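You operate a simulated robot arm through the tools that you are given. There is no shell and no other tool. Be economical: measure what you need, move in short steps, check, and stop when the job is done.

You run a simulated robot arm. Do the job below in one go: nothing can be reset, and whatever is moved stays where it is left.

## Task
Fold both bath towels and push them back against the brown batten.
Fine: the teal one in three, short end first; the cream one in two.
Where things are to end (x, y in the base frame): bath towel within 30 mm of [670, 400]; bath towel within 30 mm of [460, 610].

The check looks at the end state, three seconds after you hand in, the way a careful person would. Anything else that was tipped, shoved, dropped, spilled or broken makes it a failure. Flat cloth is picked up by pressing the open fingertips on it (5 to 10 N) and closing them slowly along it; thin cloth reads only 2 to 8 mm in the jaws.

## Robot
A 7-joint arm with a two-finger parallel gripper, fixed in place. Base frame: the origin is at the foot of the arm, x ahead of it, y to its left, z up; the work surface is at about z = 740. Readings come in mm, degrees, newtons and seconds.
With the tool pointing down near the work surface it reaches from about 340 to 760 mm from the base axis. Its first joint turns from -115.0 to 115.0 degrees. Payload 3.91 kg.
Tool frame: the origin (TCP) lies between the finger pads and is the grasp point; the fingertips stand 30 mm ahead of it; z points along the fingers, y is the line along which they close. Largest opening 110 mm; finger width 20, thickness 10; the body of the gripper, 48 by 112 mm, starts 55 mm behind the TCP.
Orientation is that of the tool frame in the base frame, as a unit quaternion [x, y, z, w]. With the fingers straight down and closing along the base's y, the tool's x points along the base's -x, its y along +y and its z along -z.

## Interface
- The arm moves only by the tool move_arm. Its argument "plan" is a list of rows, each an object of numbers (a shift or turn left out is 0, a gripper value left out holds the last): "rx", "ry", "rz": the turn, a rotation vector about the tool's x, y, z in degrees; "x", "y", "z": the shift along the tool's x, y, z in mm; "gripper": the gripper command, from -1 (shut) to 1 (fully open), values between in proportion. In form: [{"rx": .., "ry": .., "rz": .., "x": .., "y": .., "z": .., "gripper": ..}, ...]. A call has 1 to 8 rows; each row is the pose to reach, as a shift and turn from the pose commanded when the call began, along the tool's axes at that moment. Each row takes 0.2 s and may step no farther than 50 mm and 8.6 degrees from the row before; otherwise, or with a gripper value out of range, the whole call is refused. A pose out of reach is approached as far as the arm can. The call stops where the force on the tool passes 50 N (or 10 N more than at its start, if that is more) or the arm is blocked; 0.2 s more then pass. Each finger travels about 108 mm/s and halts on what it meets, pressing with about 34 N; the grip force reading is that of the motor and also rises with nothing between the fingers. The clock runs only during rows and for 0.2 s after the last one: add rows that repeat a pose to give the fingers time. The reply holds the time, the measured pose of the TCP, the force on the tool along the base axes, the opening and the grip force, in the units named above and with some noise, with the torque about the TCP (base axes, N m) and any sound that the robot's microphone picked up.
- Cameras (640 x 400 px; columns grow to the right, rows downward): "scene" is fixed at [215.3, -495.2, 1273]; the picture's right is [0.97, -0.25, 0.00], its down [-0.10, -0.39, -0.92] and it looks along [0.23, 0.89, -0.40] (base axes); focal length 309 px, centre (320, 200). "wrist" rides on the gripper at [72, 17, -103] in the tool frame; the picture's right is [-0.23, 0.97, 0.00], its down [-0.76, -0.18, -0.62] and it looks along [-0.61, -0.14, 0.78] (tool axes); focal length 222 px, centre (320, 200). There is no depth. A picture from a camera that has moved, and an enlarged one, comes with that camera's place and axes in the base frame and with its lens. The place of the scene camera against the robot may be out by one fixed shift of up to 18 mm in any direction.
- grab_frame(camera): a new picture of that camera. No time passes.
- raise_lower(by): slides the trunk up (or, below 0, down) by that many mm; the arm rides with it, the base frame stays. It gives what a move gives, with no picture.
- inspect(camera, box): a new picture of the part [left, top, right, bottom] of that camera's present view, enlarged. No time passes.
- job_done(): hands the job in; it is judged then, once.

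Work in short steps. Places have to be worked out from the pictures, the camera data and where the tool is seen: move nearer, look again, correct. Check each grasp and each placing, and mend what went wrong. You have 120 turns and 84 pictures in all, those below and enlarged ones among them. Open the gripper and draw the arm clear of the work before you hand the job in, unless the task says otherwise; then end with one line.

The tools are called after "Request:" as name(argument=value, ...) on one line, values as JSON. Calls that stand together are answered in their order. move_arm: Moves the arm, as the interface text tells. Its arguments: {"type":"object","properties":{"plan":{"type":"array"}},"required":["plan"]} The other tools are called the same way: raise_lower (by) slides the trunk up or down; grab_frame (camera) takes a picture; inspect (camera, box) takes an enlarged picture of a part of a camera's view; job_done () hands the job in.

At the start:

```text
t: 0.0
ee_pos: [585.7, 286.1, 1152.6]
tool_rot: [-0.001, 1.0, -0.001, 0.0]
ft_force: [-0.5, 0.5, -0.9]
torque: [-0.01, -0.01, -0.02]
finger_gap: 109.8
grip_force: 0.0
trunk travel left (down, up): [-675.0, 315.0]
```

scene: 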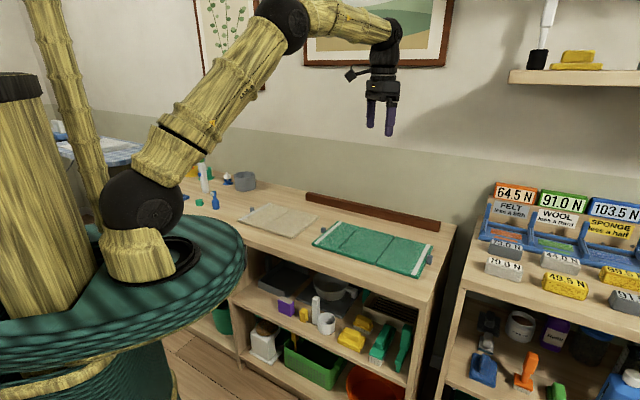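
wrist: 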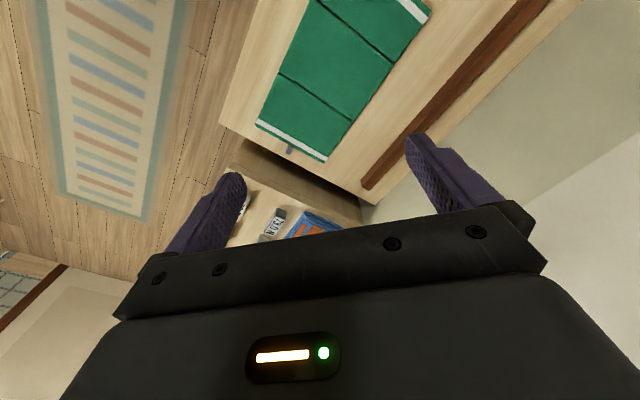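

I'll start with enlarged views of the work area, to see where the towels, the batten and nearby objects are.

Request:
inspect(camera="scene", box=[180, 150, 480, 330])

Request:
inspect(camera="wrist", box=[200, 0, 600, 250])

```text
2.13 times, centred on (330, 240) of scene
camera zoom: at [215.3, -495.2, 1273.0], right [0.97, -0.25, 0.0], down [-0.1, -0.39, -0.92], along [0.23, 0.89, -0.4], focal length 659 px, centre (299, 115)
```

zoom: 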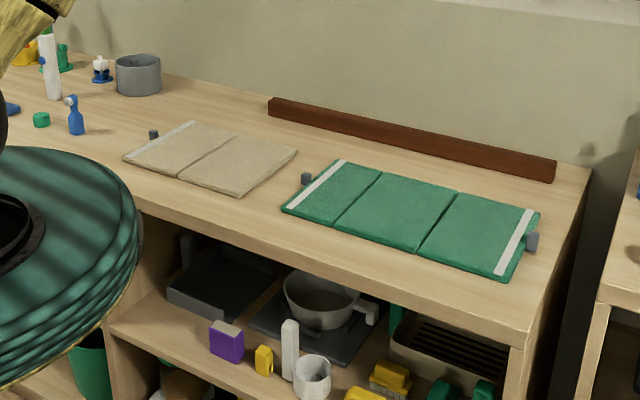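

```text
1.60 times, centred on (400, 125) of wrist
camera zoom: at [513.2, 302.1, 1258.0], right [0.23, 0.97, 0.0], down [0.76, -0.18, 0.62], along [0.61, -0.14, -0.78], focal length 355 px, centre (192, 320)
```

zoom: 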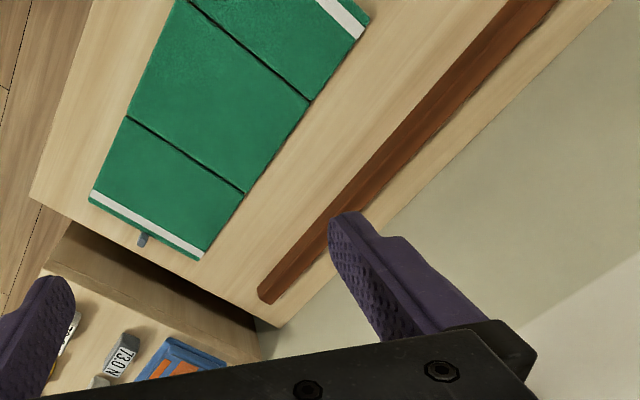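

From the pictures, the teal towel's long axis runs along (-0.71, 0.71) and is centred near (600, 310). Its left panel is the shorter one, and the batten lies behind it at x+y of about 1205–1220. I'll lower the trunk for a closer look.

Request:
raise_lower(by=-150)

Request:
grab_frame(camera="scene")

```text
t: 1.8
ee_pos: [586.9, 286.2, 1003.6]
tool_rot: [0.0, 1.0, 0.0, 0.001]
ft_force: [0.9, 1.2, 0.1]
torque: [0.0, 0.04, 0.0]
finger_gap: 110.0
grip_force: 0.2
trunk travel left (down, up): [-525.0, 465.0]
```

```text
79 pictures are left
```

scene: 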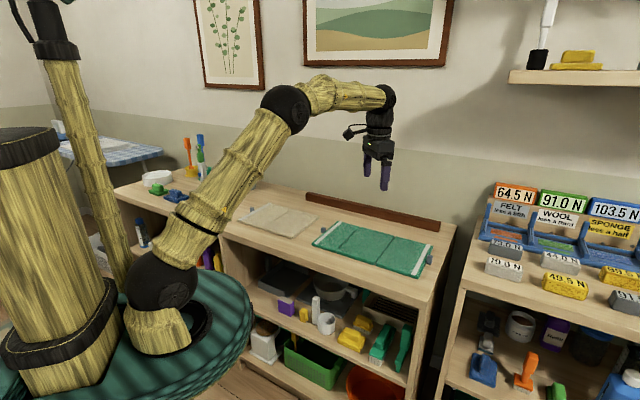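

The trunk moves cleanly. Next I'll move over the short (left) end of the teal towel, turn the gripper so it closes along the towel's length, and look.

Request:
move_arm(plan=[{"x": 13, "y": 18, "z": 12, "rz": -7.5}, {"x": 27, "y": 37, "z": 24, "rz": -15}, {"x": 40, "y": 55, "z": 36, "rz": -22.5}, {"x": 53, "y": 73, "z": 48, "rz": -30}, {"x": 67, "y": 92, "z": 60, "rz": -37.5}, {"x": 80, "y": 110, "z": 72, "rz": -45}])

Request:
grab_frame(camera="wrist")

```text
t: 3.1
ee_pos: [504.5, 396.6, 930.9]
tool_rot: [-0.383, 0.924, 0.0, 0.0]
ft_force: [0.2, -0.1, -0.5]
torque: [-0.02, -0.02, -0.05]
finger_gap: 109.9
grip_force: 0.1
trunk travel left (down, up): [-525.0, 465.0]
```

```text
78 pictures are left
camera wrist: at [441.4, 355.8, 1036.0], right [-0.53, 0.85, 0.0], down [0.66, 0.41, 0.62], along [0.53, 0.33, -0.78], focal length 222 px, centre (320, 200)
```

wrist: 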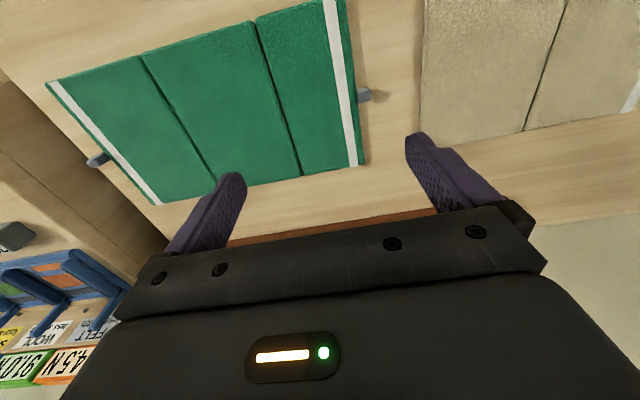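

The grey tabs at the towel ends need a closer look before I touch anything.

Request:
inspect(camera="wrist", box=[260, 0, 420, 200])

Request:
inspect(camera="scene", box=[300, 205, 450, 290])

```text
2.00 times, centred on (340, 100) of wrist
camera zoom: at [441.4, 355.8, 1036.0], right [-0.53, 0.85, 0.0], down [0.66, 0.41, 0.62], along [0.53, 0.33, -0.78], focal length 444 px, centre (280, 400)
```

zoom: 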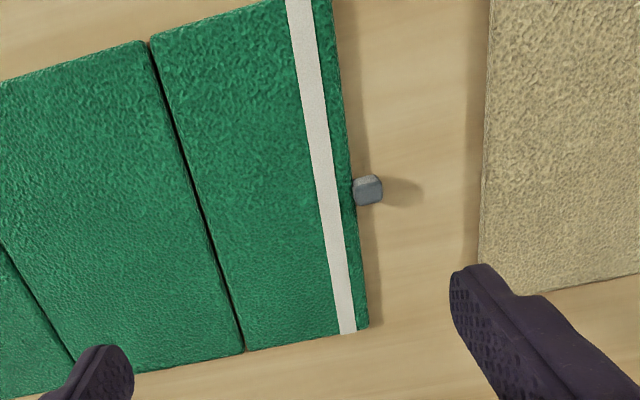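

```text
4.27 times, centred on (375, 248) of scene
camera zoom: at [215.3, -495.2, 1273.0], right [0.97, -0.25, 0.0], down [-0.1, -0.39, -0.92], along [0.23, 0.89, -0.4], focal length 1318 px, centre (85, -3)
```

zoom: 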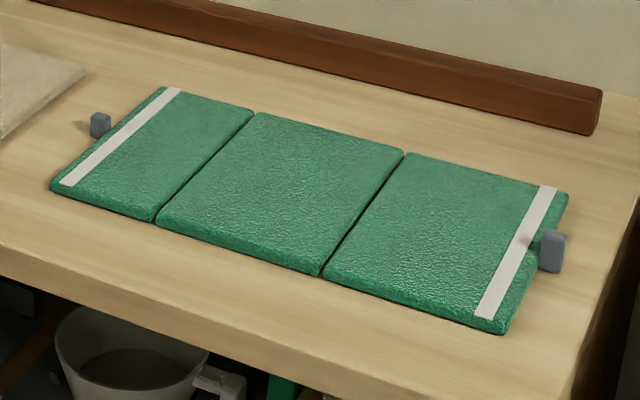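

The grey tabs turn out to be small knobs fixed at the middle of each end, and the towels are hinged panels. So I'll pinch the knobs across and swing each panel over its crease. The short end's knob is near (471, 435). I'll turn the gripper to close along the crease direction and move above it.

Request:
move_arm(plan=[{"x": -1, "y": 7, "z": 4, "rz": 8.2}, {"x": -1, "y": 14, "z": 8, "rz": 16.4}, {"x": -2, "y": 21, "z": 12, "rz": 24.6}, {"x": -2, "y": 28, "z": 16, "rz": 32.8}, {"x": -3, "y": 35, "z": 20, "rz": 41}, {"x": -3.5, "y": 51, "z": 25, "rz": 49.2}])

Request:
move_arm(plan=[{"z": 10, "rz": 8.2}, {"z": 20, "rz": 16.4}, {"z": 30, "rz": 24.6}, {"z": 35, "rz": 32.8}, {"z": 35, "rz": 40.8}])

Request:
grab_frame(camera="wrist")

```text
t: 4.5
ee_pos: [472.2, 435.2, 906.2]
tool_rot: [0.039, 0.999, 0.0, 0.0]
ft_force: [0.9, 0.2, -0.9]
torque: [0.04, 0.01, -0.02]
finger_gap: 109.9
grip_force: 0.0
trunk travel left (down, up): [-525.0, 465.0]
```

```text
t: 5.8
ee_pos: [472.6, 434.0, 871.3]
tool_rot: [0.385, 0.923, 0.0, 0.0]
ft_force: [-0.1, -0.4, -0.5]
torque: [0.0, 0.0, -0.02]
finger_gap: 109.9
grip_force: 0.2
trunk travel left (down, up): [-525.0, 465.0]
```

```text
75 pictures are left
camera wrist: at [433.2, 496.7, 975.8], right [0.85, 0.53, 0.0], down [0.41, -0.67, 0.62], along [0.33, -0.53, -0.78], focal length 222 px, centre (320, 200)
```

wrist: 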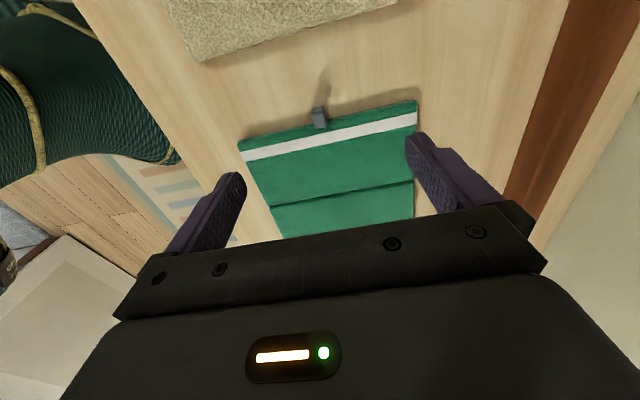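

The knob again computes to (471, 435), right under the tool. I'll narrow the fingers to 40 mm and descend around it.

Request:
move_arm(plan=[{"x": 4, "z": 25, "gripper": -0.25}, {"x": 4, "z": 50}, {"x": 4, "z": 70}, {"x": 4, "z": 85}, {"x": 4, "z": 92}, {"x": 4, "z": 92}])

Request:
grab_frame(camera="wrist")

```text
t: 7.2
ee_pos: [469.3, 439.0, 779.5]
tool_rot: [0.382, 0.924, 0.0, 0.001]
ft_force: [-0.3, -0.8, 0.0]
torque: [0.0, 0.0, -0.01]
finger_gap: 41.3
grip_force: 0.1
trunk travel left (down, up): [-525.0, 465.0]
```

```text
74 pictures are left
camera wrist: at [429.8, 501.1, 884.3], right [0.85, 0.53, 0.0], down [0.41, -0.66, 0.62], along [0.33, -0.53, -0.78], focal length 222 px, centre (320, 200)
```

wrist: 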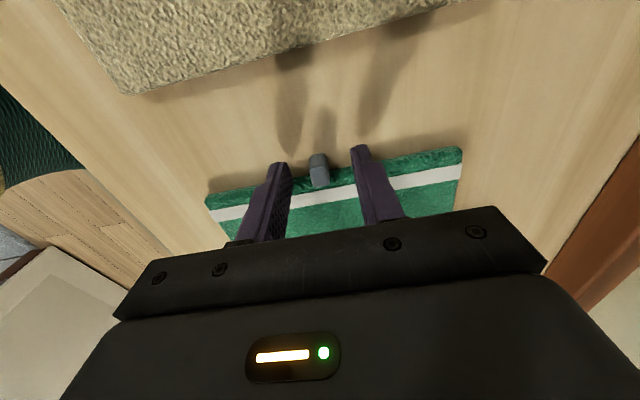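

The knob sits between the fingers. I'll go 4 mm lower and close on it.

Request:
move_arm(plan=[{"z": 4}, {"z": 4, "gripper": -0.5}, {"z": 4, "gripper": -0.7}, {"z": 4, "gripper": -0.85}, {"z": 4, "gripper": -1}, {"z": 4, "gripper": -1}])

Request:
inspect(camera="wrist", box=[220, 100, 440, 240])

```text
t: 8.6
ee_pos: [469.2, 437.7, 776.3]
tool_rot: [0.383, 0.924, 0.0, 0.0]
ft_force: [0.3, 0.9, 0.3]
torque: [0.03, 0.01, -0.05]
finger_gap: 11.1
grip_force: 33.8
trunk travel left (down, up): [-525.0, 465.0]
```

```text
2.86 times, centred on (330, 170) of wrist
camera zoom: at [430.0, 500.4, 880.6], right [0.85, 0.53, 0.0], down [0.41, -0.66, 0.62], along [0.33, -0.53, -0.78], focal length 635 px, centre (291, 286)
```

zoom: 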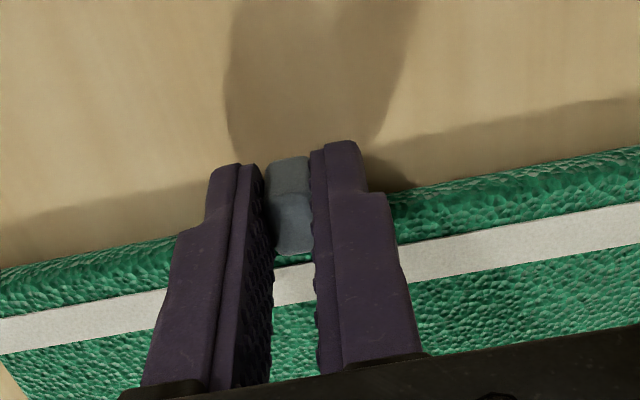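

The grip holds the 11 mm knob. I'll swing the panel slowly along an arc about the crease (at about 103 mm radius) to 40°, then check.

Request:
move_arm(plan=[{"x": -0.4, "z": -9}, {"x": -1.6, "z": -17.9}, {"x": -3.5, "z": -26.6}, {"x": -6.2, "z": -35.2}, {"x": -9.7, "z": -43.5}, {"x": -13.8, "z": -51.5}, {"x": -24.1, "z": -66.2}])

Request:
grab_frame(camera="scene")

```text
t: 10.2
ee_pos: [486.8, 419.4, 840.7]
tool_rot: [0.383, 0.924, -0.001, 0.0]
ft_force: [0.7, 0.8, -1.9]
torque: [0.31, 0.33, 0.01]
finger_gap: 11.4
grip_force: 34.3
trunk travel left (down, up): [-525.0, 465.0]
```

```text
72 pictures are left
```

scene: 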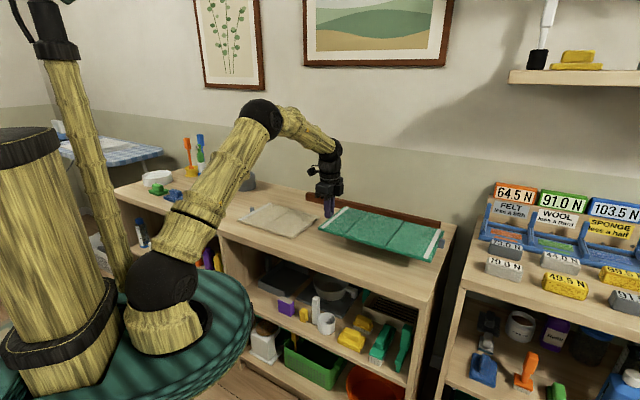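

Request:
inspect(camera="scene", box=[290, 160, 450, 280])

```text
3.33 times, centred on (370, 220) of scene
camera zoom: at [215.3, -495.2, 1273.0], right [0.97, -0.25, 0.0], down [-0.1, -0.39, -0.92], along [0.23, 0.89, -0.4], focal length 1030 px, centre (153, 133)
```

zoom: 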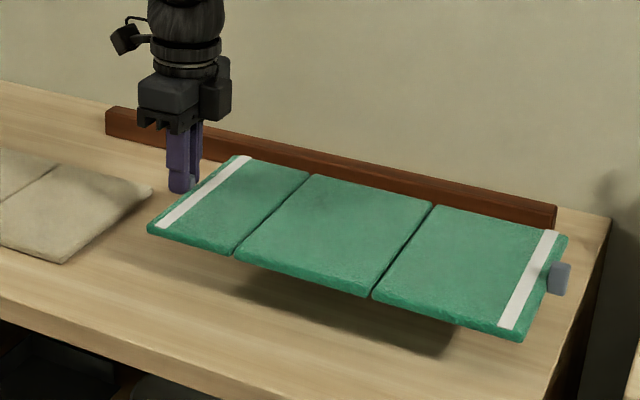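

The knob does not pivot in the grip, so the whole towel lifted rigidly. I'll set it back along the same path, then tilt the tool in step with the panel.

Request:
move_arm(plan=[{"x": 10.3, "z": 14.7}, {"x": 14.4, "z": 22.7}, {"x": 17.9, "z": 31}, {"x": 20.6, "z": 39.6}, {"x": 22.5, "z": 48.3}, {"x": 23.7, "z": 57.2}, {"x": 24.1, "z": 66.2}])

Request:
inspect(camera="scene", box=[290, 160, 450, 280])

```text
t: 11.8
ee_pos: [470.7, 437.2, 777.1]
tool_rot: [0.382, 0.924, 0.001, 0.001]
ft_force: [-1.0, 0.0, 5.7]
torque: [-0.4, -0.28, -0.05]
finger_gap: 11.0
grip_force: 34.1
trunk travel left (down, up): [-525.0, 465.0]
```

```text
3.33 times, centred on (370, 220) of scene
camera zoom: at [215.3, -495.2, 1273.0], right [0.97, -0.25, 0.0], down [-0.1, -0.39, -0.92], along [0.23, 0.89, -0.4], focal length 1030 px, centre (153, 133)
```

zoom: 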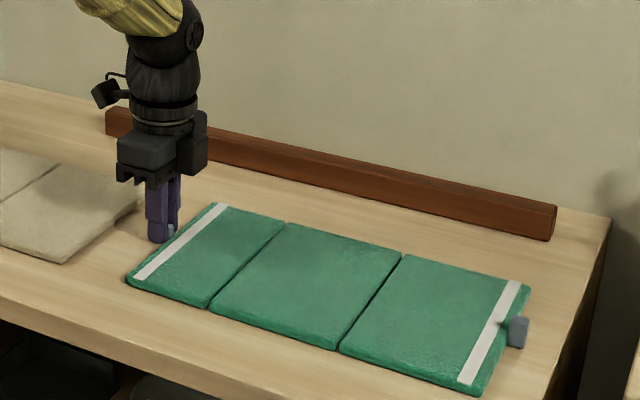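

It lies flat again. I'll open, lift, tilt the tool 30° back (fingers pointing toward the panel) and come back around the knob, which leaves more turn available for the fold.

Request:
move_arm(plan=[{"gripper": -0.2}, {"z": -20}, {"x": 5, "z": -40, "ry": -7.5}, {"x": 11, "z": -40, "ry": -15}, {"x": 11, "z": -40, "ry": -22.5}, {"x": 11, "z": -35, "ry": -30}, {"x": 11, "z": -15, "ry": -30}, {"x": 11, "z": -10, "ry": -30}])

Request:
grab_frame(camera="wrist")

Request:
inspect(camera="scene", box=[290, 180, 410, 270])

```text
t: 13.6
ee_pos: [461.7, 444.7, 784.3]
tool_rot: [0.37, 0.892, -0.1, 0.239]
ft_force: [-0.4, 0.4, 0.2]
torque: [0.02, 0.01, -0.01]
finger_gap: 43.9
grip_force: 0.0
trunk travel left (down, up): [-525.0, 465.0]
```

```text
69 pictures are left
camera wrist: at [392.2, 537.2, 839.7], right [0.83, 0.55, 0.11], down [0.12, -0.37, 0.92], along [0.55, -0.75, -0.37], focal length 222 px, centre (320, 200)
```

wrist: 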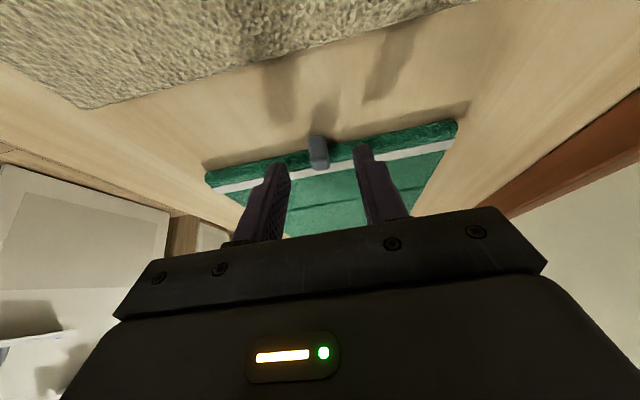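

```text
4.44 times, centred on (350, 225) of scene
camera zoom: at [215.3, -495.2, 1273.0], right [0.97, -0.25, 0.0], down [-0.1, -0.39, -0.92], along [0.23, 0.89, -0.4], focal length 1373 px, centre (187, 89)
```

zoom: 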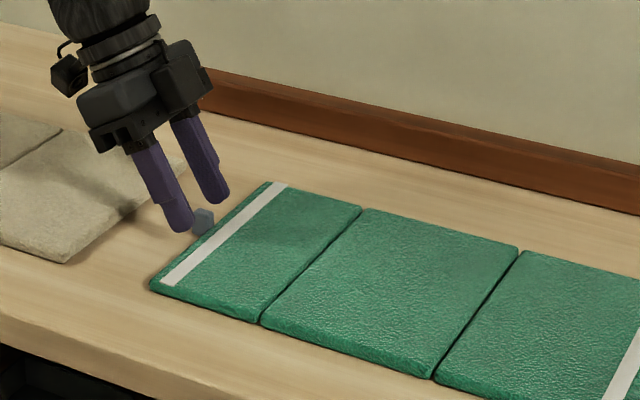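

The knob at (469, 437) is centred between the fingers. I'll go 8 mm straight down and close.

Request:
move_arm(plan=[{"x": 4, "z": 6.9}, {"x": 4, "z": 6.9, "gripper": -0.5}, {"x": 4, "z": 6.9, "gripper": -0.75}, {"x": 4, "z": 6.9, "gripper": -0.9}, {"x": 4, "z": 6.9, "gripper": -1}, {"x": 4, "z": 6.9, "gripper": -1}])

Request:
inspect(camera="wrist", box=[220, 90, 440, 230])

```text
t: 14.9
ee_pos: [461.0, 445.3, 777.9]
tool_rot: [0.37, 0.892, -0.099, 0.239]
ft_force: [-0.2, 1.3, -0.7]
torque: [0.0, 0.02, 0.01]
finger_gap: 11.2
grip_force: 33.8
trunk travel left (down, up): [-525.0, 465.0]
```

```text
2.86 times, centred on (330, 160) of wrist
camera zoom: at [391.9, 537.3, 832.0], right [0.83, 0.55, 0.11], down [0.12, -0.37, 0.92], along [0.55, -0.75, -0.37], focal length 635 px, centre (291, 314)
```

zoom: 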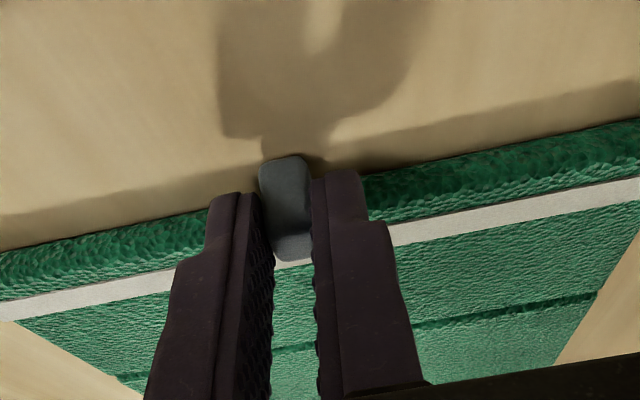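

The knob is held again. I'll rotate the tool with the panel about the crease, first to 30°, and check the load and picture.

Request:
move_arm(plan=[{"x": -11.7, "z": -10.6, "ry": 7.5}, {"x": -24.6, "z": -19.6, "ry": 15}, {"x": -38.6, "z": -26.8, "ry": 22.5}, {"x": -53.5, "z": -32.2, "ry": 30}])

Request:
inspect(camera="scene", box=[290, 160, 450, 280])

```text
t: 15.9
ee_pos: [485.0, 422.4, 831.8]
tool_rot: [0.383, 0.924, -0.001, -0.001]
ft_force: [0.8, -0.8, 1.5]
torque: [0.07, 0.05, -0.03]
finger_gap: 11.4
grip_force: 34.3
trunk travel left (down, up): [-525.0, 465.0]
```

```text
3.33 times, centred on (370, 220) of scene
camera zoom: at [215.3, -495.2, 1273.0], right [0.97, -0.25, 0.0], down [-0.1, -0.39, -0.92], along [0.23, 0.89, -0.4], focal length 1030 px, centre (153, 133)
```

zoom: 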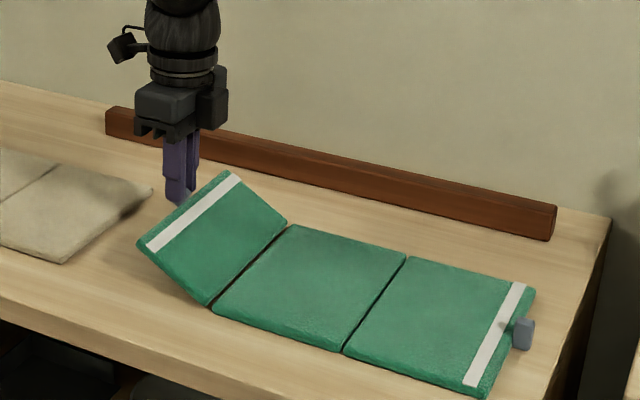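

The fold works cleanly with almost no load. I'll carry on to 90°.

Request:
move_arm(plan=[{"x": -11.6, "z": -10.6, "ry": 7.5}, {"x": -24.5, "z": -19.6, "ry": 15}, {"x": -38.5, "z": -26.8, "ry": 22.5}, {"x": -53.4, "z": -32.1, "ry": 30}, {"x": -68.8, "z": -35.5, "ry": 37.5}, {"x": -84.5, "z": -36.8, "ry": 45}, {"x": -100.2, "z": -36.1, "ry": 52.5}, {"x": -115.7, "z": -33.3, "ry": 60}])

Request:
inspect(camera="scene", box=[290, 160, 450, 280])

```text
t: 17.8
ee_pos: [563.9, 343.8, 866.9]
tool_rot: [0.33, 0.8, 0.193, -0.463]
ft_force: [6.9, 6.4, 17.0]
torque: [0.34, 0.22, -0.14]
finger_gap: 11.3
grip_force: 33.7
trunk travel left (down, up): [-525.0, 465.0]
```

```text
3.33 times, centred on (370, 220) of scene
camera zoom: at [215.3, -495.2, 1273.0], right [0.97, -0.25, 0.0], down [-0.1, -0.39, -0.92], along [0.23, 0.89, -0.4], focal length 1030 px, centre (153, 133)
```

zoom: 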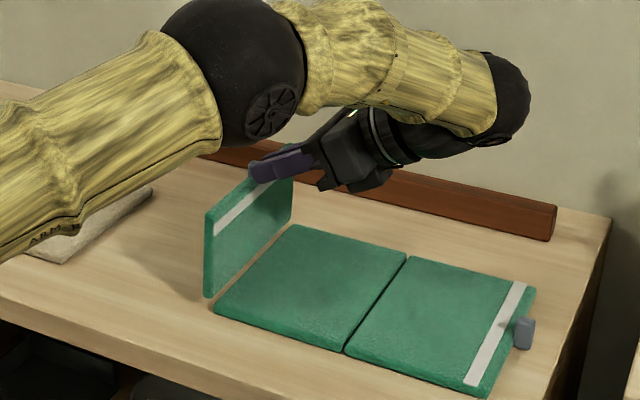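

The panel stands vertical with a light downward load. I'll continue to 105° with a small upward relief.

Request:
move_arm(plan=[{"x": -7.3, "z": -13.1, "ry": 7.5}, {"x": -20.3, "z": -22.1, "ry": 15}, {"x": -34.3, "z": -29.3, "ry": 22.5}])

Request:
inspect(camera="scene", box=[290, 160, 450, 280])

```text
t: 18.6
ee_pos: [594.7, 312.9, 849.1]
tool_rot: [0.288, 0.694, 0.252, -0.609]
ft_force: [1.1, -0.1, 0.3]
torque: [-0.05, -0.19, -0.01]
finger_gap: 11.4
grip_force: 34.3
trunk travel left (down, up): [-525.0, 465.0]
```

```text
3.33 times, centred on (370, 220) of scene
camera zoom: at [215.3, -495.2, 1273.0], right [0.97, -0.25, 0.0], down [-0.1, -0.39, -0.92], along [0.23, 0.89, -0.4], focal length 1030 px, centre (153, 133)
```

zoom: 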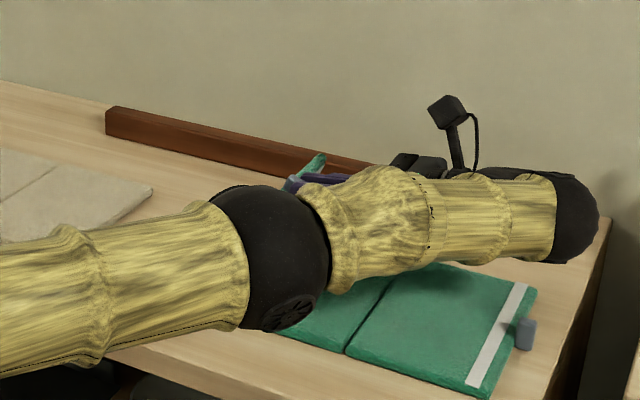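

The panel is past vertical at about 112°, and the fingers sit outside its swing circle. Opening should let it fall onto the middle. I'll open, then raise the trunk straight up, since the elbow is low.

Request:
move_arm(plan=[{"gripper": -0.6}, {"gripper": -0.2}, {"gripper": -0.2}])

Request:
raise_lower(by=120)

Request:
inspect(camera="scene", box=[290, 160, 450, 280])

```text
t: 19.4
ee_pos: [593.9, 311.9, 849.1]
tool_rot: [0.287, 0.695, 0.251, -0.609]
ft_force: [0.8, 0.0, 0.1]
torque: [0.01, 0.02, -0.01]
finger_gap: 44.2
grip_force: 0.1
trunk travel left (down, up): [-525.0, 465.0]
```

```text
t: 20.9
ee_pos: [595.7, 312.3, 968.9]
tool_rot: [0.289, 0.694, 0.253, -0.609]
ft_force: [-0.2, 0.4, 0.7]
torque: [-0.01, 0.0, -0.03]
finger_gap: 43.9
grip_force: 0.0
trunk travel left (down, up): [-645.0, 345.0]
```

```text
3.33 times, centred on (370, 220) of scene
camera zoom: at [215.3, -495.2, 1273.0], right [0.97, -0.25, 0.0], down [-0.1, -0.39, -0.92], along [0.23, 0.89, -0.4], focal length 1030 px, centre (153, 133)
```

zoom: 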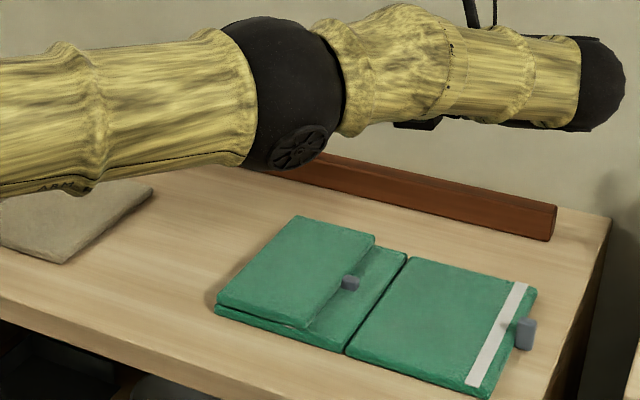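

The short end lies flat on the middle panel. Next I'll straighten the tool to a 15° lean in place, then move over the right knob near (737, 172).

Request:
move_arm(plan=[{"ry": -8.4}, {"ry": -16.8}, {"ry": -25.2}, {"ry": -33.6}, {"ry": -42}, {"ry": -50.4}, {"ry": -58.8}, {"ry": -67.2}])

```text
t: 22.6
ee_pos: [594.9, 311.0, 969.2]
tool_rot: [0.378, 0.916, 0.051, -0.123]
ft_force: [-1.2, 0.5, -0.2]
torque: [0.0, 0.03, -0.03]
finger_gap: 44.1
grip_force: 0.1
trunk travel left (down, up): [-645.0, 345.0]
```

I'm now at about a 15° lean. I'll move over to the right knob and look.

Request:
move_arm(plan=[{"x": -42, "z": 1}, {"x": -84, "z": 2}, {"x": -126, "z": 3}, {"x": -168, "z": 4}, {"x": -208.8, "z": 5}])

Request:
grab_frame(camera="wrist")

Request:
inspect(camera="scene", box=[290, 140, 470, 275])

```text
t: 23.9
ee_pos: [713.4, 168.2, 907.5]
tool_rot: [0.379, 0.916, 0.05, -0.123]
ft_force: [-0.6, 0.7, 0.6]
torque: [0.03, 0.01, 0.03]
finger_gap: 44.1
grip_force: 0.0
out of reach, approached as far as the arm can: row 4, 5
trunk travel left (down, up): [-645.0, 345.0]
```

```text
62 pictures are left
camera wrist: at [695.1, 209.7, 1028.4], right [0.84, 0.53, -0.06], down [0.51, -0.76, 0.4], along [0.17, -0.37, -0.91], focal length 222 px, centre (320, 200)
```

wrist: 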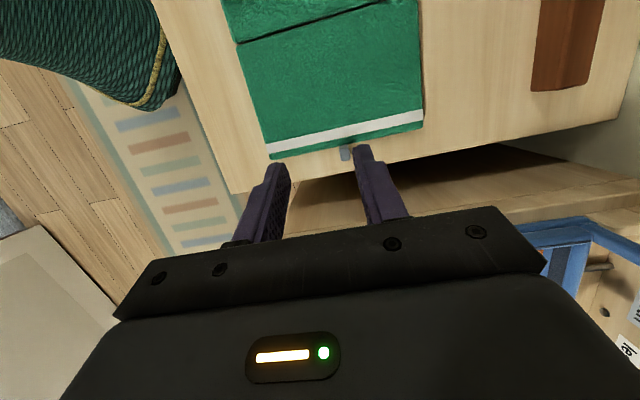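

```text
2.96 times, centred on (380, 208) of scene
camera zoom: at [215.3, -495.2, 1273.0], right [0.97, -0.25, 0.0], down [-0.1, -0.39, -0.92], along [0.23, 0.89, -0.4], focal length 916 px, centre (142, 178)
```

zoom: 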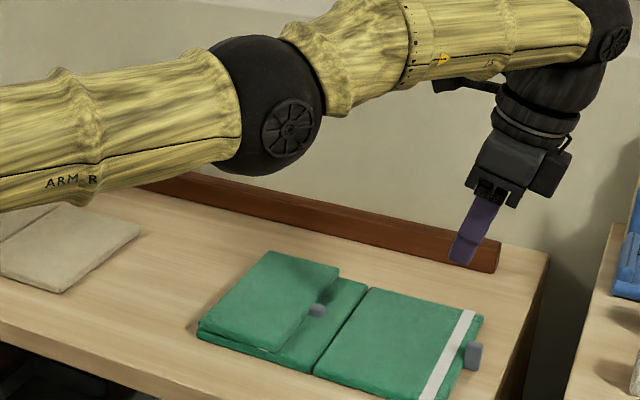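

With a 15° outward lean the arm reaches only about 733 mm. A vertical tool should reach the knob, so I'll straighten it over the knob and descend a little.

Request:
move_arm(plan=[{"ry": -7.6, "x": 10}, {"ry": -15.2, "x": 10}, {"ry": -15.2, "x": 10}])

Request:
grab_frame(camera="wrist")

```text
t: 24.6
ee_pos: [733.8, 184.3, 913.7]
tool_rot: [0.383, 0.924, 0.0, 0.0]
ft_force: [-0.2, 1.1, 0.5]
torque: [0.05, 0.01, 0.01]
finger_gap: 44.2
grip_force: 0.1
out of reach, approached as far as the arm can: row 1, 2, 3
trunk travel left (down, up): [-645.0, 345.0]
```

```text
60 pictures are left
camera wrist: at [694.4, 246.3, 1019.5], right [0.85, 0.53, 0.0], down [0.41, -0.66, 0.62], along [0.33, -0.53, -0.78], focal length 222 px, centre (320, 200)
```

wrist: 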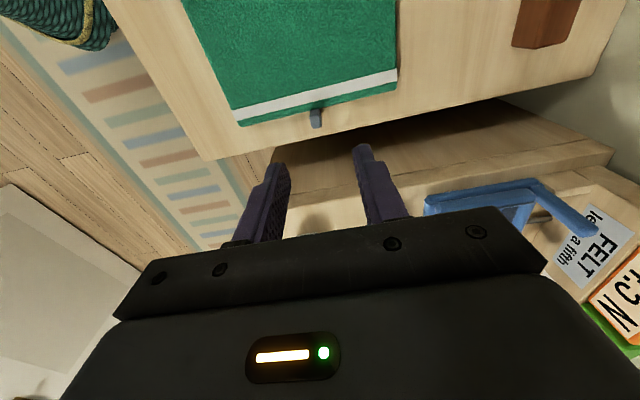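

The knob is at (737, 169). I'll command the tool above it and lower with the arm to find how the reach changes.

Request:
move_arm(plan=[{"z": 20}, {"x": -5, "y": -8, "z": 40}, {"x": -10, "y": -8, "z": 60}, {"x": -15, "y": -8, "z": 80}, {"x": -16, "y": -8, "z": 90}])

Request:
grab_frame(camera="wrist")

```text
t: 25.9
ee_pos: [741.0, 167.2, 825.2]
tool_rot: [0.383, 0.924, 0.0, -0.002]
ft_force: [0.0, -0.5, 1.9]
torque: [0.0, 0.0, -0.03]
finger_gap: 44.2
grip_force: 0.0
out of reach, approached as far as the arm can: row 2, 3
trunk travel left (down, up): [-645.0, 345.0]
```

```text
59 pictures are left
camera wrist: at [700.8, 229.6, 930.6], right [0.85, 0.53, 0.0], down [0.42, -0.66, 0.62], along [0.33, -0.53, -0.78], focal length 222 px, centre (320, 200)
```

wrist: 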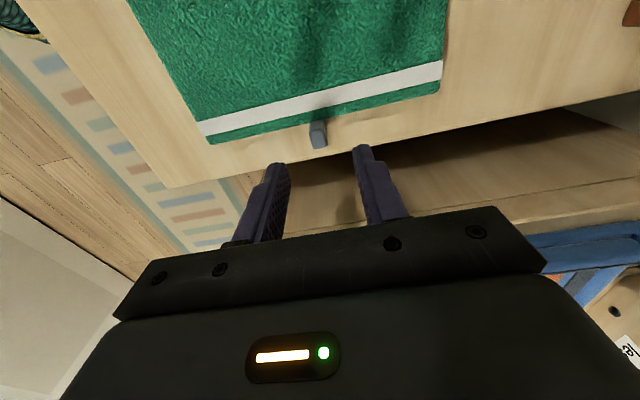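

Lower down the reach is better and the tool is over the knob. I'll descend around it with an 8° outward lean, if the arm allows it.

Request:
move_arm(plan=[{"y": -2, "z": 15, "ry": 4}, {"y": -2, "z": 30, "ry": 8}, {"y": -2, "z": 40, "ry": 8}, {"y": -2, "z": 46, "ry": 8}])

Request:
grab_frame(camera="wrist")

```text
t: 26.9
ee_pos: [724.5, 162.5, 779.8]
tool_rot: [0.381, 0.922, 0.027, -0.065]
ft_force: [-0.6, 0.9, 0.9]
torque: [-0.02, 0.04, -0.03]
finger_gap: 43.9
grip_force: 0.3
out of reach, approached as far as the arm can: row 1, 2, 3, 4
trunk travel left (down, up): [-645.0, 345.0]
```

```text
58 pictures are left
camera wrist: at [695.1, 215.0, 894.9], right [0.85, 0.53, -0.03], down [0.47, -0.72, 0.51], along [0.25, -0.45, -0.86], focal length 222 px, centre (320, 200)
```

wrist: 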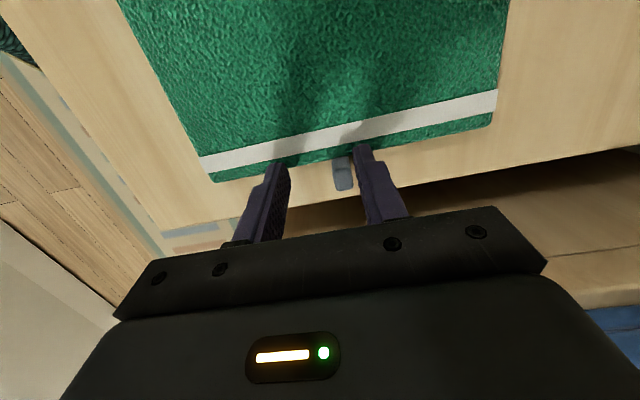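

At this height it falls 17 mm short. I'll go back up to the pose that was reached, untilted, and lower by the trunk instead.

Request:
move_arm(plan=[{"z": -23, "x": 3, "ry": -4}, {"z": -45.5, "x": 6.4, "ry": -8}, {"z": -45.5, "x": 6.4, "ry": -8}])

```text
t: 27.6
ee_pos: [740.2, 165.7, 825.2]
tool_rot: [0.383, 0.924, -0.001, -0.001]
ft_force: [-0.9, -0.5, 0.4]
torque: [0.01, 0.01, -0.02]
finger_gap: 44.2
grip_force: 0.1
out of reach, approached as far as the arm can: row 1, 2, 3
trunk travel left (down, up): [-645.0, 345.0]
```

I'm back over the knob. I'll shift 4 mm inward and lower by the trunk.

Request:
move_arm(plan=[{"x": 3}, {"x": 3}])

Request:
raise_lower(by=-46)

Request:
grab_frame(camera="wrist")

```text
t: 28.2
ee_pos: [738.7, 167.8, 826.0]
tool_rot: [0.383, 0.924, -0.001, -0.002]
ft_force: [0.2, 0.1, -0.1]
torque: [-0.03, 0.02, -0.01]
finger_gap: 44.0
grip_force: 0.1
trunk travel left (down, up): [-645.0, 345.0]
```

```text
t: 29.1
ee_pos: [740.0, 168.7, 779.9]
tool_rot: [0.383, 0.924, 0.0, -0.002]
ft_force: [0.0, 0.6, -0.4]
torque: [0.03, 0.04, 0.05]
finger_gap: 44.0
grip_force: 0.0
trunk travel left (down, up): [-599.0, 391.0]
```

```text
57 pictures are left
camera wrist: at [700.2, 230.8, 885.2], right [0.85, 0.53, 0.0], down [0.42, -0.66, 0.62], along [0.33, -0.53, -0.78], focal length 222 px, centre (320, 200)
```

wrist: 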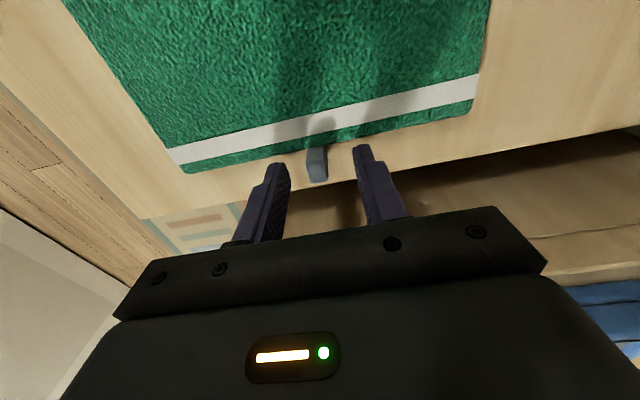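

The knob is within the fingers. I'll go 4 mm down by the trunk and close.

Request:
raise_lower(by=-4)

Request:
move_arm(plan=[{"y": -2, "gripper": -0.4}, {"y": -2, "gripper": -0.6}, {"y": -2, "gripper": -0.8}, {"y": -2, "gripper": -1}, {"y": -2, "gripper": -1}])

Request:
inspect(camera="wrist", box=[220, 90, 440, 230])

```text
t: 29.7
ee_pos: [739.1, 168.5, 776.6]
tool_rot: [0.383, 0.924, 0.0, -0.001]
ft_force: [0.9, 0.0, 0.3]
torque: [0.02, 0.0, 0.01]
finger_gap: 44.1
grip_force: 0.2
trunk travel left (down, up): [-595.0, 395.0]
```

```text
t: 30.9
ee_pos: [739.5, 166.7, 776.1]
tool_rot: [0.382, 0.924, -0.001, -0.003]
ft_force: [0.4, -0.1, 1.1]
torque: [0.16, -0.15, -0.05]
finger_gap: 11.0
grip_force: 33.8
trunk travel left (down, up): [-595.0, 395.0]
```

```text
2.86 times, centred on (330, 160) of wrist
camera zoom: at [700.3, 229.5, 881.1], right [0.85, 0.53, -0.01], down [0.42, -0.66, 0.62], along [0.32, -0.53, -0.78], focal length 635 px, centre (291, 314)
```

zoom: 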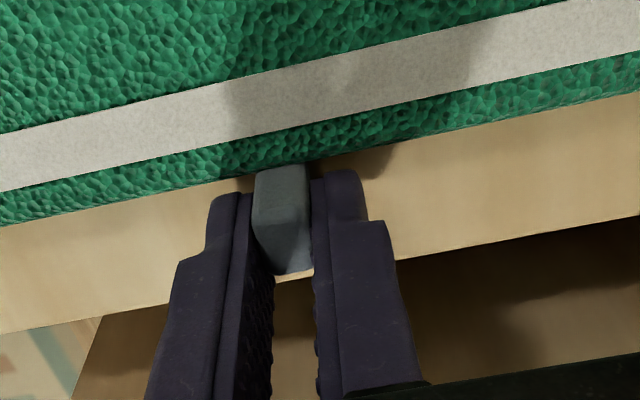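

Gripped at 11 mm. I'll fold this long end about its crease (s of about -260), rotating the tool with the panel, first to 37°.

Request:
move_arm(plan=[{"x": 4.8, "z": -18.7, "ry": -7.5}, {"x": 11.9, "z": -36.6, "ry": -15}, {"x": 21.4, "z": -53.4, "ry": -22.5}, {"x": 32.9, "z": -68.9, "ry": -30}, {"x": 46.4, "z": -82.7, "ry": -37.5}])

Request:
inspect(camera="scene", box=[290, 140, 470, 275])

```text
t: 32.1
ee_pos: [771.7, 234.2, 861.8]
tool_rot: [0.362, 0.875, -0.124, 0.295]
ft_force: [-0.5, 0.2, -0.3]
torque: [0.03, -0.14, 0.05]
finger_gap: 11.3
grip_force: 34.4
out of reach, approached as far as the arm can: row 1, 2, 3, 4, 5
trunk travel left (down, up): [-595.0, 395.0]
```

```text
2.96 times, centred on (380, 208) of scene
camera zoom: at [215.3, -495.2, 1273.0], right [0.97, -0.25, 0.0], down [-0.1, -0.39, -0.92], along [0.23, 0.89, -0.4], focal length 916 px, centre (142, 178)
```

zoom: 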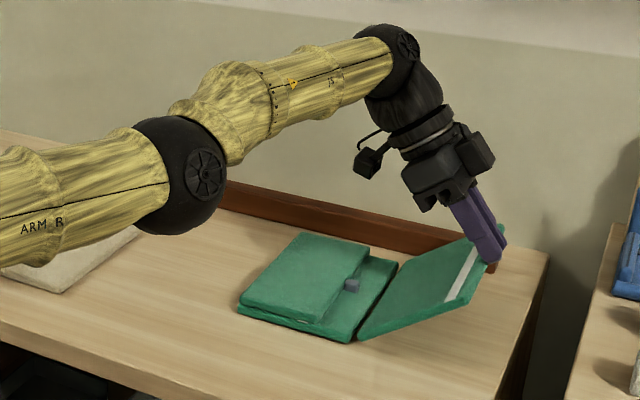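

The reach limit made the arm drift about 70 mm towards the batten, taking the towel with it. That's the right direction, and nothing was hit. I'll continue the fold about the hinge at its new place, with n near 711.

Request:
move_arm(plan=[{"x": -9.1, "y": 40, "z": 4.5}, {"x": -16.5, "y": 70, "z": 9}, {"x": -11.7, "y": 70, "z": -9.6, "ry": -7.5}, {"x": -4.6, "y": 70, "z": -27.6, "ry": -15}, {"x": 4.8, "y": 70, "z": -44.4, "ry": -22.5}])

Request:
inspect(camera="scene", box=[290, 140, 470, 275])

```text
t: 33.3
ee_pos: [761.4, 279.5, 885.6]
tool_rot: [0.33, 0.801, -0.192, 0.461]
ft_force: [-1.0, 1.2, -0.3]
torque: [0.01, -0.05, 0.04]
finger_gap: 11.4
grip_force: 34.0
out of reach, approached as far as the arm can: row 1, 2, 3, 4, 5
trunk travel left (down, up): [-595.0, 395.0]
```

```text
2.96 times, centred on (380, 208) of scene
camera zoom: at [215.3, -495.2, 1273.0], right [0.97, -0.25, 0.0], down [-0.1, -0.39, -0.92], along [0.23, 0.89, -0.4], focal length 916 px, centre (142, 178)
```

zoom: 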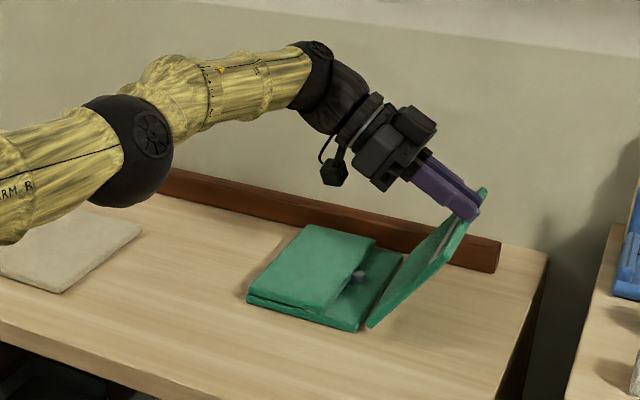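

The panel is at about 60° and the load is near zero, but the towel drifts slowly towards the batten, with about 25 mm still free. I'll take two more small steps with n commanded lower and check.

Request:
move_arm(plan=[{"x": 3.5, "y": -8, "z": -12.4, "ry": -7.5}, {"x": 10.7, "y": -12, "z": -30.5, "ry": -15}])

```text
t: 33.9
ee_pos: [739.7, 301.1, 896.5]
tool_rot: [0.305, 0.731, -0.234, 0.563]
ft_force: [-2.4, -6.3, 16.1]
torque: [0.02, 0.1, 0.2]
finger_gap: 11.1
grip_force: 34.0
out of reach, approached as far as the arm can: row 1, 2
trunk travel left (down, up): [-595.0, 395.0]
```

The n drift has stopped at 736 and the panel is at 75°. I'll continue to 97° with 4 mm of upward relief.

Request:
move_arm(plan=[{"x": 0.9, "z": -19.7, "ry": -7.5}, {"x": 8.1, "z": -37.6, "ry": -15}, {"x": 17.6, "z": -54.4, "ry": -22.5}])

Request:
inspect(camera="scene", box=[290, 140, 470, 275])

```text
t: 34.7
ee_pos: [693.1, 341.9, 895.4]
tool_rot: [0.251, 0.608, -0.284, 0.698]
ft_force: [11.5, 14.2, 30.8]
torque: [-0.61, -0.7, 0.44]
finger_gap: 11.4
grip_force: 34.2
out of reach, approached as far as the arm can: row 3
trunk travel left (down, up): [-595.0, 395.0]
```

```text
2.96 times, centred on (380, 208) of scene
camera zoom: at [215.3, -495.2, 1273.0], right [0.97, -0.25, 0.0], down [-0.1, -0.39, -0.92], along [0.23, 0.89, -0.4], focal length 916 px, centre (142, 178)
```

zoom: 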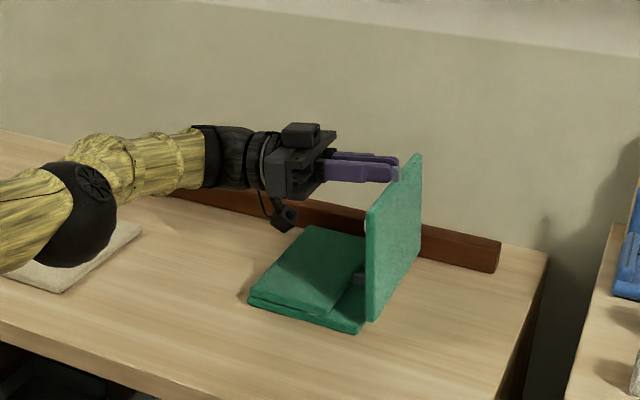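

The panel is about vertical to slightly past. I'll take one more step to about 105°, with relief, before releasing.

Request:
move_arm(plan=[{"x": 2, "z": -9, "ry": -3.8}, {"x": 0, "z": -18, "ry": -7.5}, {"x": 0, "z": -18, "ry": -7.5}])

Request:
grab_frame(camera="scene")

```text
t: 35.5
ee_pos: [676.6, 349.3, 889.9]
tool_rot: [0.233, 0.562, -0.303, 0.733]
ft_force: [2.1, 10.9, 23.2]
torque: [-0.32, -0.31, 0.29]
finger_gap: 11.1
grip_force: 34.8
out of reach, approached as far as the arm can: row 2, 3
trunk travel left (down, up): [-595.0, 395.0]
```

```text
52 pictures are left
```

scene: 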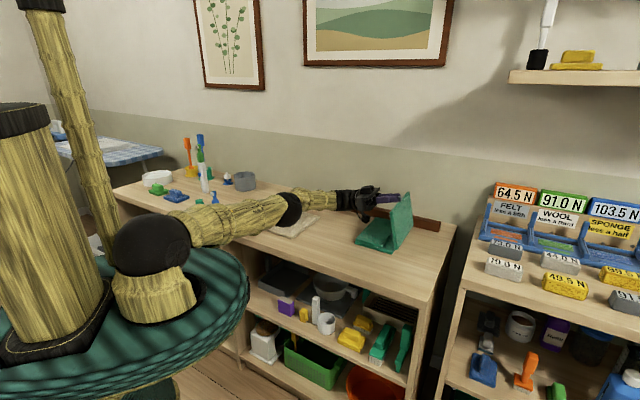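

The panel leans past vertical. I'll open and draw back along +s, slightly upward, so it can drop onto the stack.

Request:
move_arm(plan=[{"gripper": -0.3}, {"x": -2, "z": -5, "gripper": -0.2}, {"x": -26.2, "z": -39.6}, {"x": -56.6, "z": -76}, {"x": -56.6, "z": -76}])

Request:
grab_frame(camera="scene")

```text
t: 36.7
ee_pos: [614.4, 411.7, 922.9]
tool_rot: [0.233, 0.564, -0.304, 0.731]
ft_force: [-0.3, 1.0, 0.8]
torque: [-0.02, 0.06, -0.05]
finger_gap: 43.7
grip_force: 0.1
trunk travel left (down, up): [-595.0, 395.0]
```

```text
51 pictures are left
```

scene: 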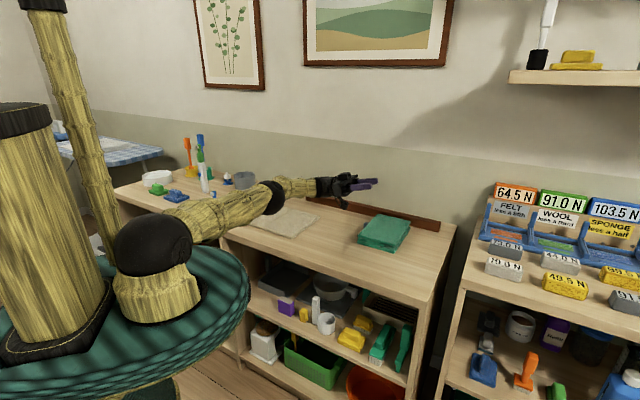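

The teal towel is folded in three. I'll raise the trunk for clearance, bring the tool upright, and look.

Request:
raise_lower(by=80)

Request:
move_arm(plan=[{"ry": 8.4}, {"ry": 16.8}, {"ry": 25.2}, {"ry": 33.6}, {"ry": 42}, {"ry": 50.4}, {"ry": 58.8}, {"ry": 67.2}])

Request:
inspect(camera="scene", box=[210, 160, 450, 280])

```text
t: 37.8
ee_pos: [613.8, 410.2, 1003.0]
tool_rot: [0.233, 0.564, -0.305, 0.732]
ft_force: [-0.1, -0.1, -0.1]
torque: [0.02, -0.01, 0.02]
finger_gap: 44.2
grip_force: 0.2
trunk travel left (down, up): [-675.0, 315.0]
```

```text
t: 39.6
ee_pos: [615.9, 408.9, 1002.1]
tool_rot: [0.362, 0.875, -0.125, 0.296]
ft_force: [0.9, -0.6, -0.3]
torque: [0.01, 0.02, -0.02]
finger_gap: 44.0
grip_force: 0.2
trunk travel left (down, up): [-675.0, 315.0]
```

```text
2.67 times, centred on (330, 220) of scene
camera zoom: at [215.3, -495.2, 1273.0], right [0.97, -0.25, 0.0], down [-0.1, -0.39, -0.92], along [0.23, 0.89, -0.4], focal length 824 px, centre (293, 147)
```

zoom: 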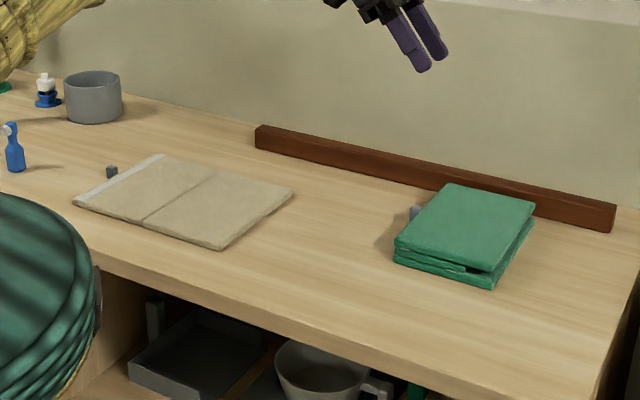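

The teal stack is neat. Now I'll go over to the cream towel's knob, near (257, 650), with the tool leaning about 20° so it reaches toward the panel.

Request:
move_arm(plan=[{"x": 35.5, "y": -7.5, "z": -27.6, "ry": 2.2}, {"x": 71, "y": -15, "z": -55.2, "ry": 4.4}, {"x": 106.5, "y": -22.5, "z": -82.8, "ry": 6.6}, {"x": 142, "y": -30, "z": -110.4, "ry": 8.8}, {"x": 177.5, "y": -37.5, "z": -138, "ry": 11}, {"x": 213, "y": -45, "z": -165.6, "ry": 13.2}, {"x": 248.5, "y": -52.5, "z": -193.2, "ry": 15.5}, {"x": 284, "y": -60, "z": -220.8, "ry": 17.8}])

Request:
grab_frame(camera="wrist")

```text
t: 41.4
ee_pos: [307.3, 615.1, 1006.3]
tool_rot: [0.378, 0.91, -0.067, 0.159]
ft_force: [-0.5, 0.1, 0.6]
torque: [-0.02, -0.02, 0.02]
finger_gap: 43.8
grip_force: 0.0
out of reach, approached as far as the arm can: row 8
trunk travel left (down, up): [-675.0, 315.0]
```

```text
49 pictures are left
camera wrist: at [245.6, 699.2, 1080.1], right [0.84, 0.54, 0.07], down [0.23, -0.48, 0.84], along [0.49, -0.69, -0.53], focal length 222 px, centre (320, 200)
```

wrist: 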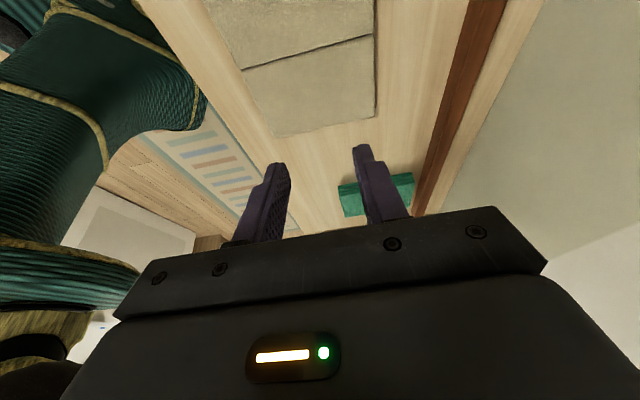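

The cream crease is near s 165–175. I'll lower the trunk and move further along to see the left end and its knob.

Request:
raise_lower(by=-90)

Request:
move_arm(plan=[{"x": 25, "y": -7, "z": -2}, {"x": 50, "y": -14, "z": -4}, {"x": 74.5, "y": -20, "z": -5.8}])

Request:
grab_frame(camera="wrist")

```text
t: 42.7
ee_pos: [307.9, 615.4, 915.8]
tool_rot: [0.376, 0.91, -0.067, 0.158]
ft_force: [0.1, 0.4, -1.1]
torque: [0.0, -0.01, -0.02]
finger_gap: 44.2
grip_force: 0.1
trunk travel left (down, up): [-585.0, 405.0]
```

```text
t: 43.5
ee_pos: [233.6, 638.7, 894.2]
tool_rot: [0.376, 0.91, -0.067, 0.159]
ft_force: [-0.2, 0.9, 0.1]
torque: [-0.01, 0.02, 0.01]
finger_gap: 43.8
grip_force: 0.0
out of reach, approached as far as the arm can: row 1, 2, 3
trunk travel left (down, up): [-585.0, 405.0]
```

```text
48 pictures are left
camera wrist: at [172.2, 723.1, 968.6], right [0.84, 0.54, 0.07], down [0.23, -0.48, 0.84], along [0.49, -0.69, -0.53], focal length 222 px, centre (320, 200)
```

wrist: 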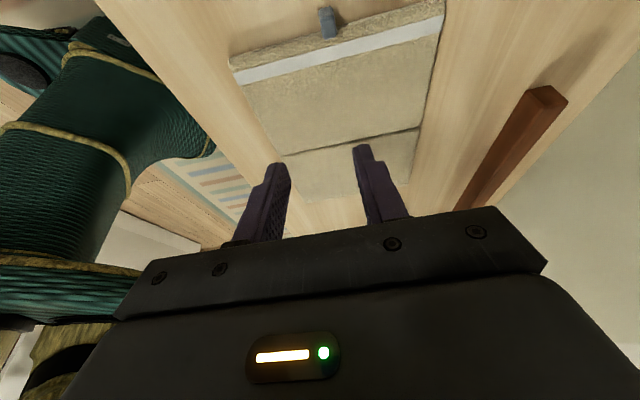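

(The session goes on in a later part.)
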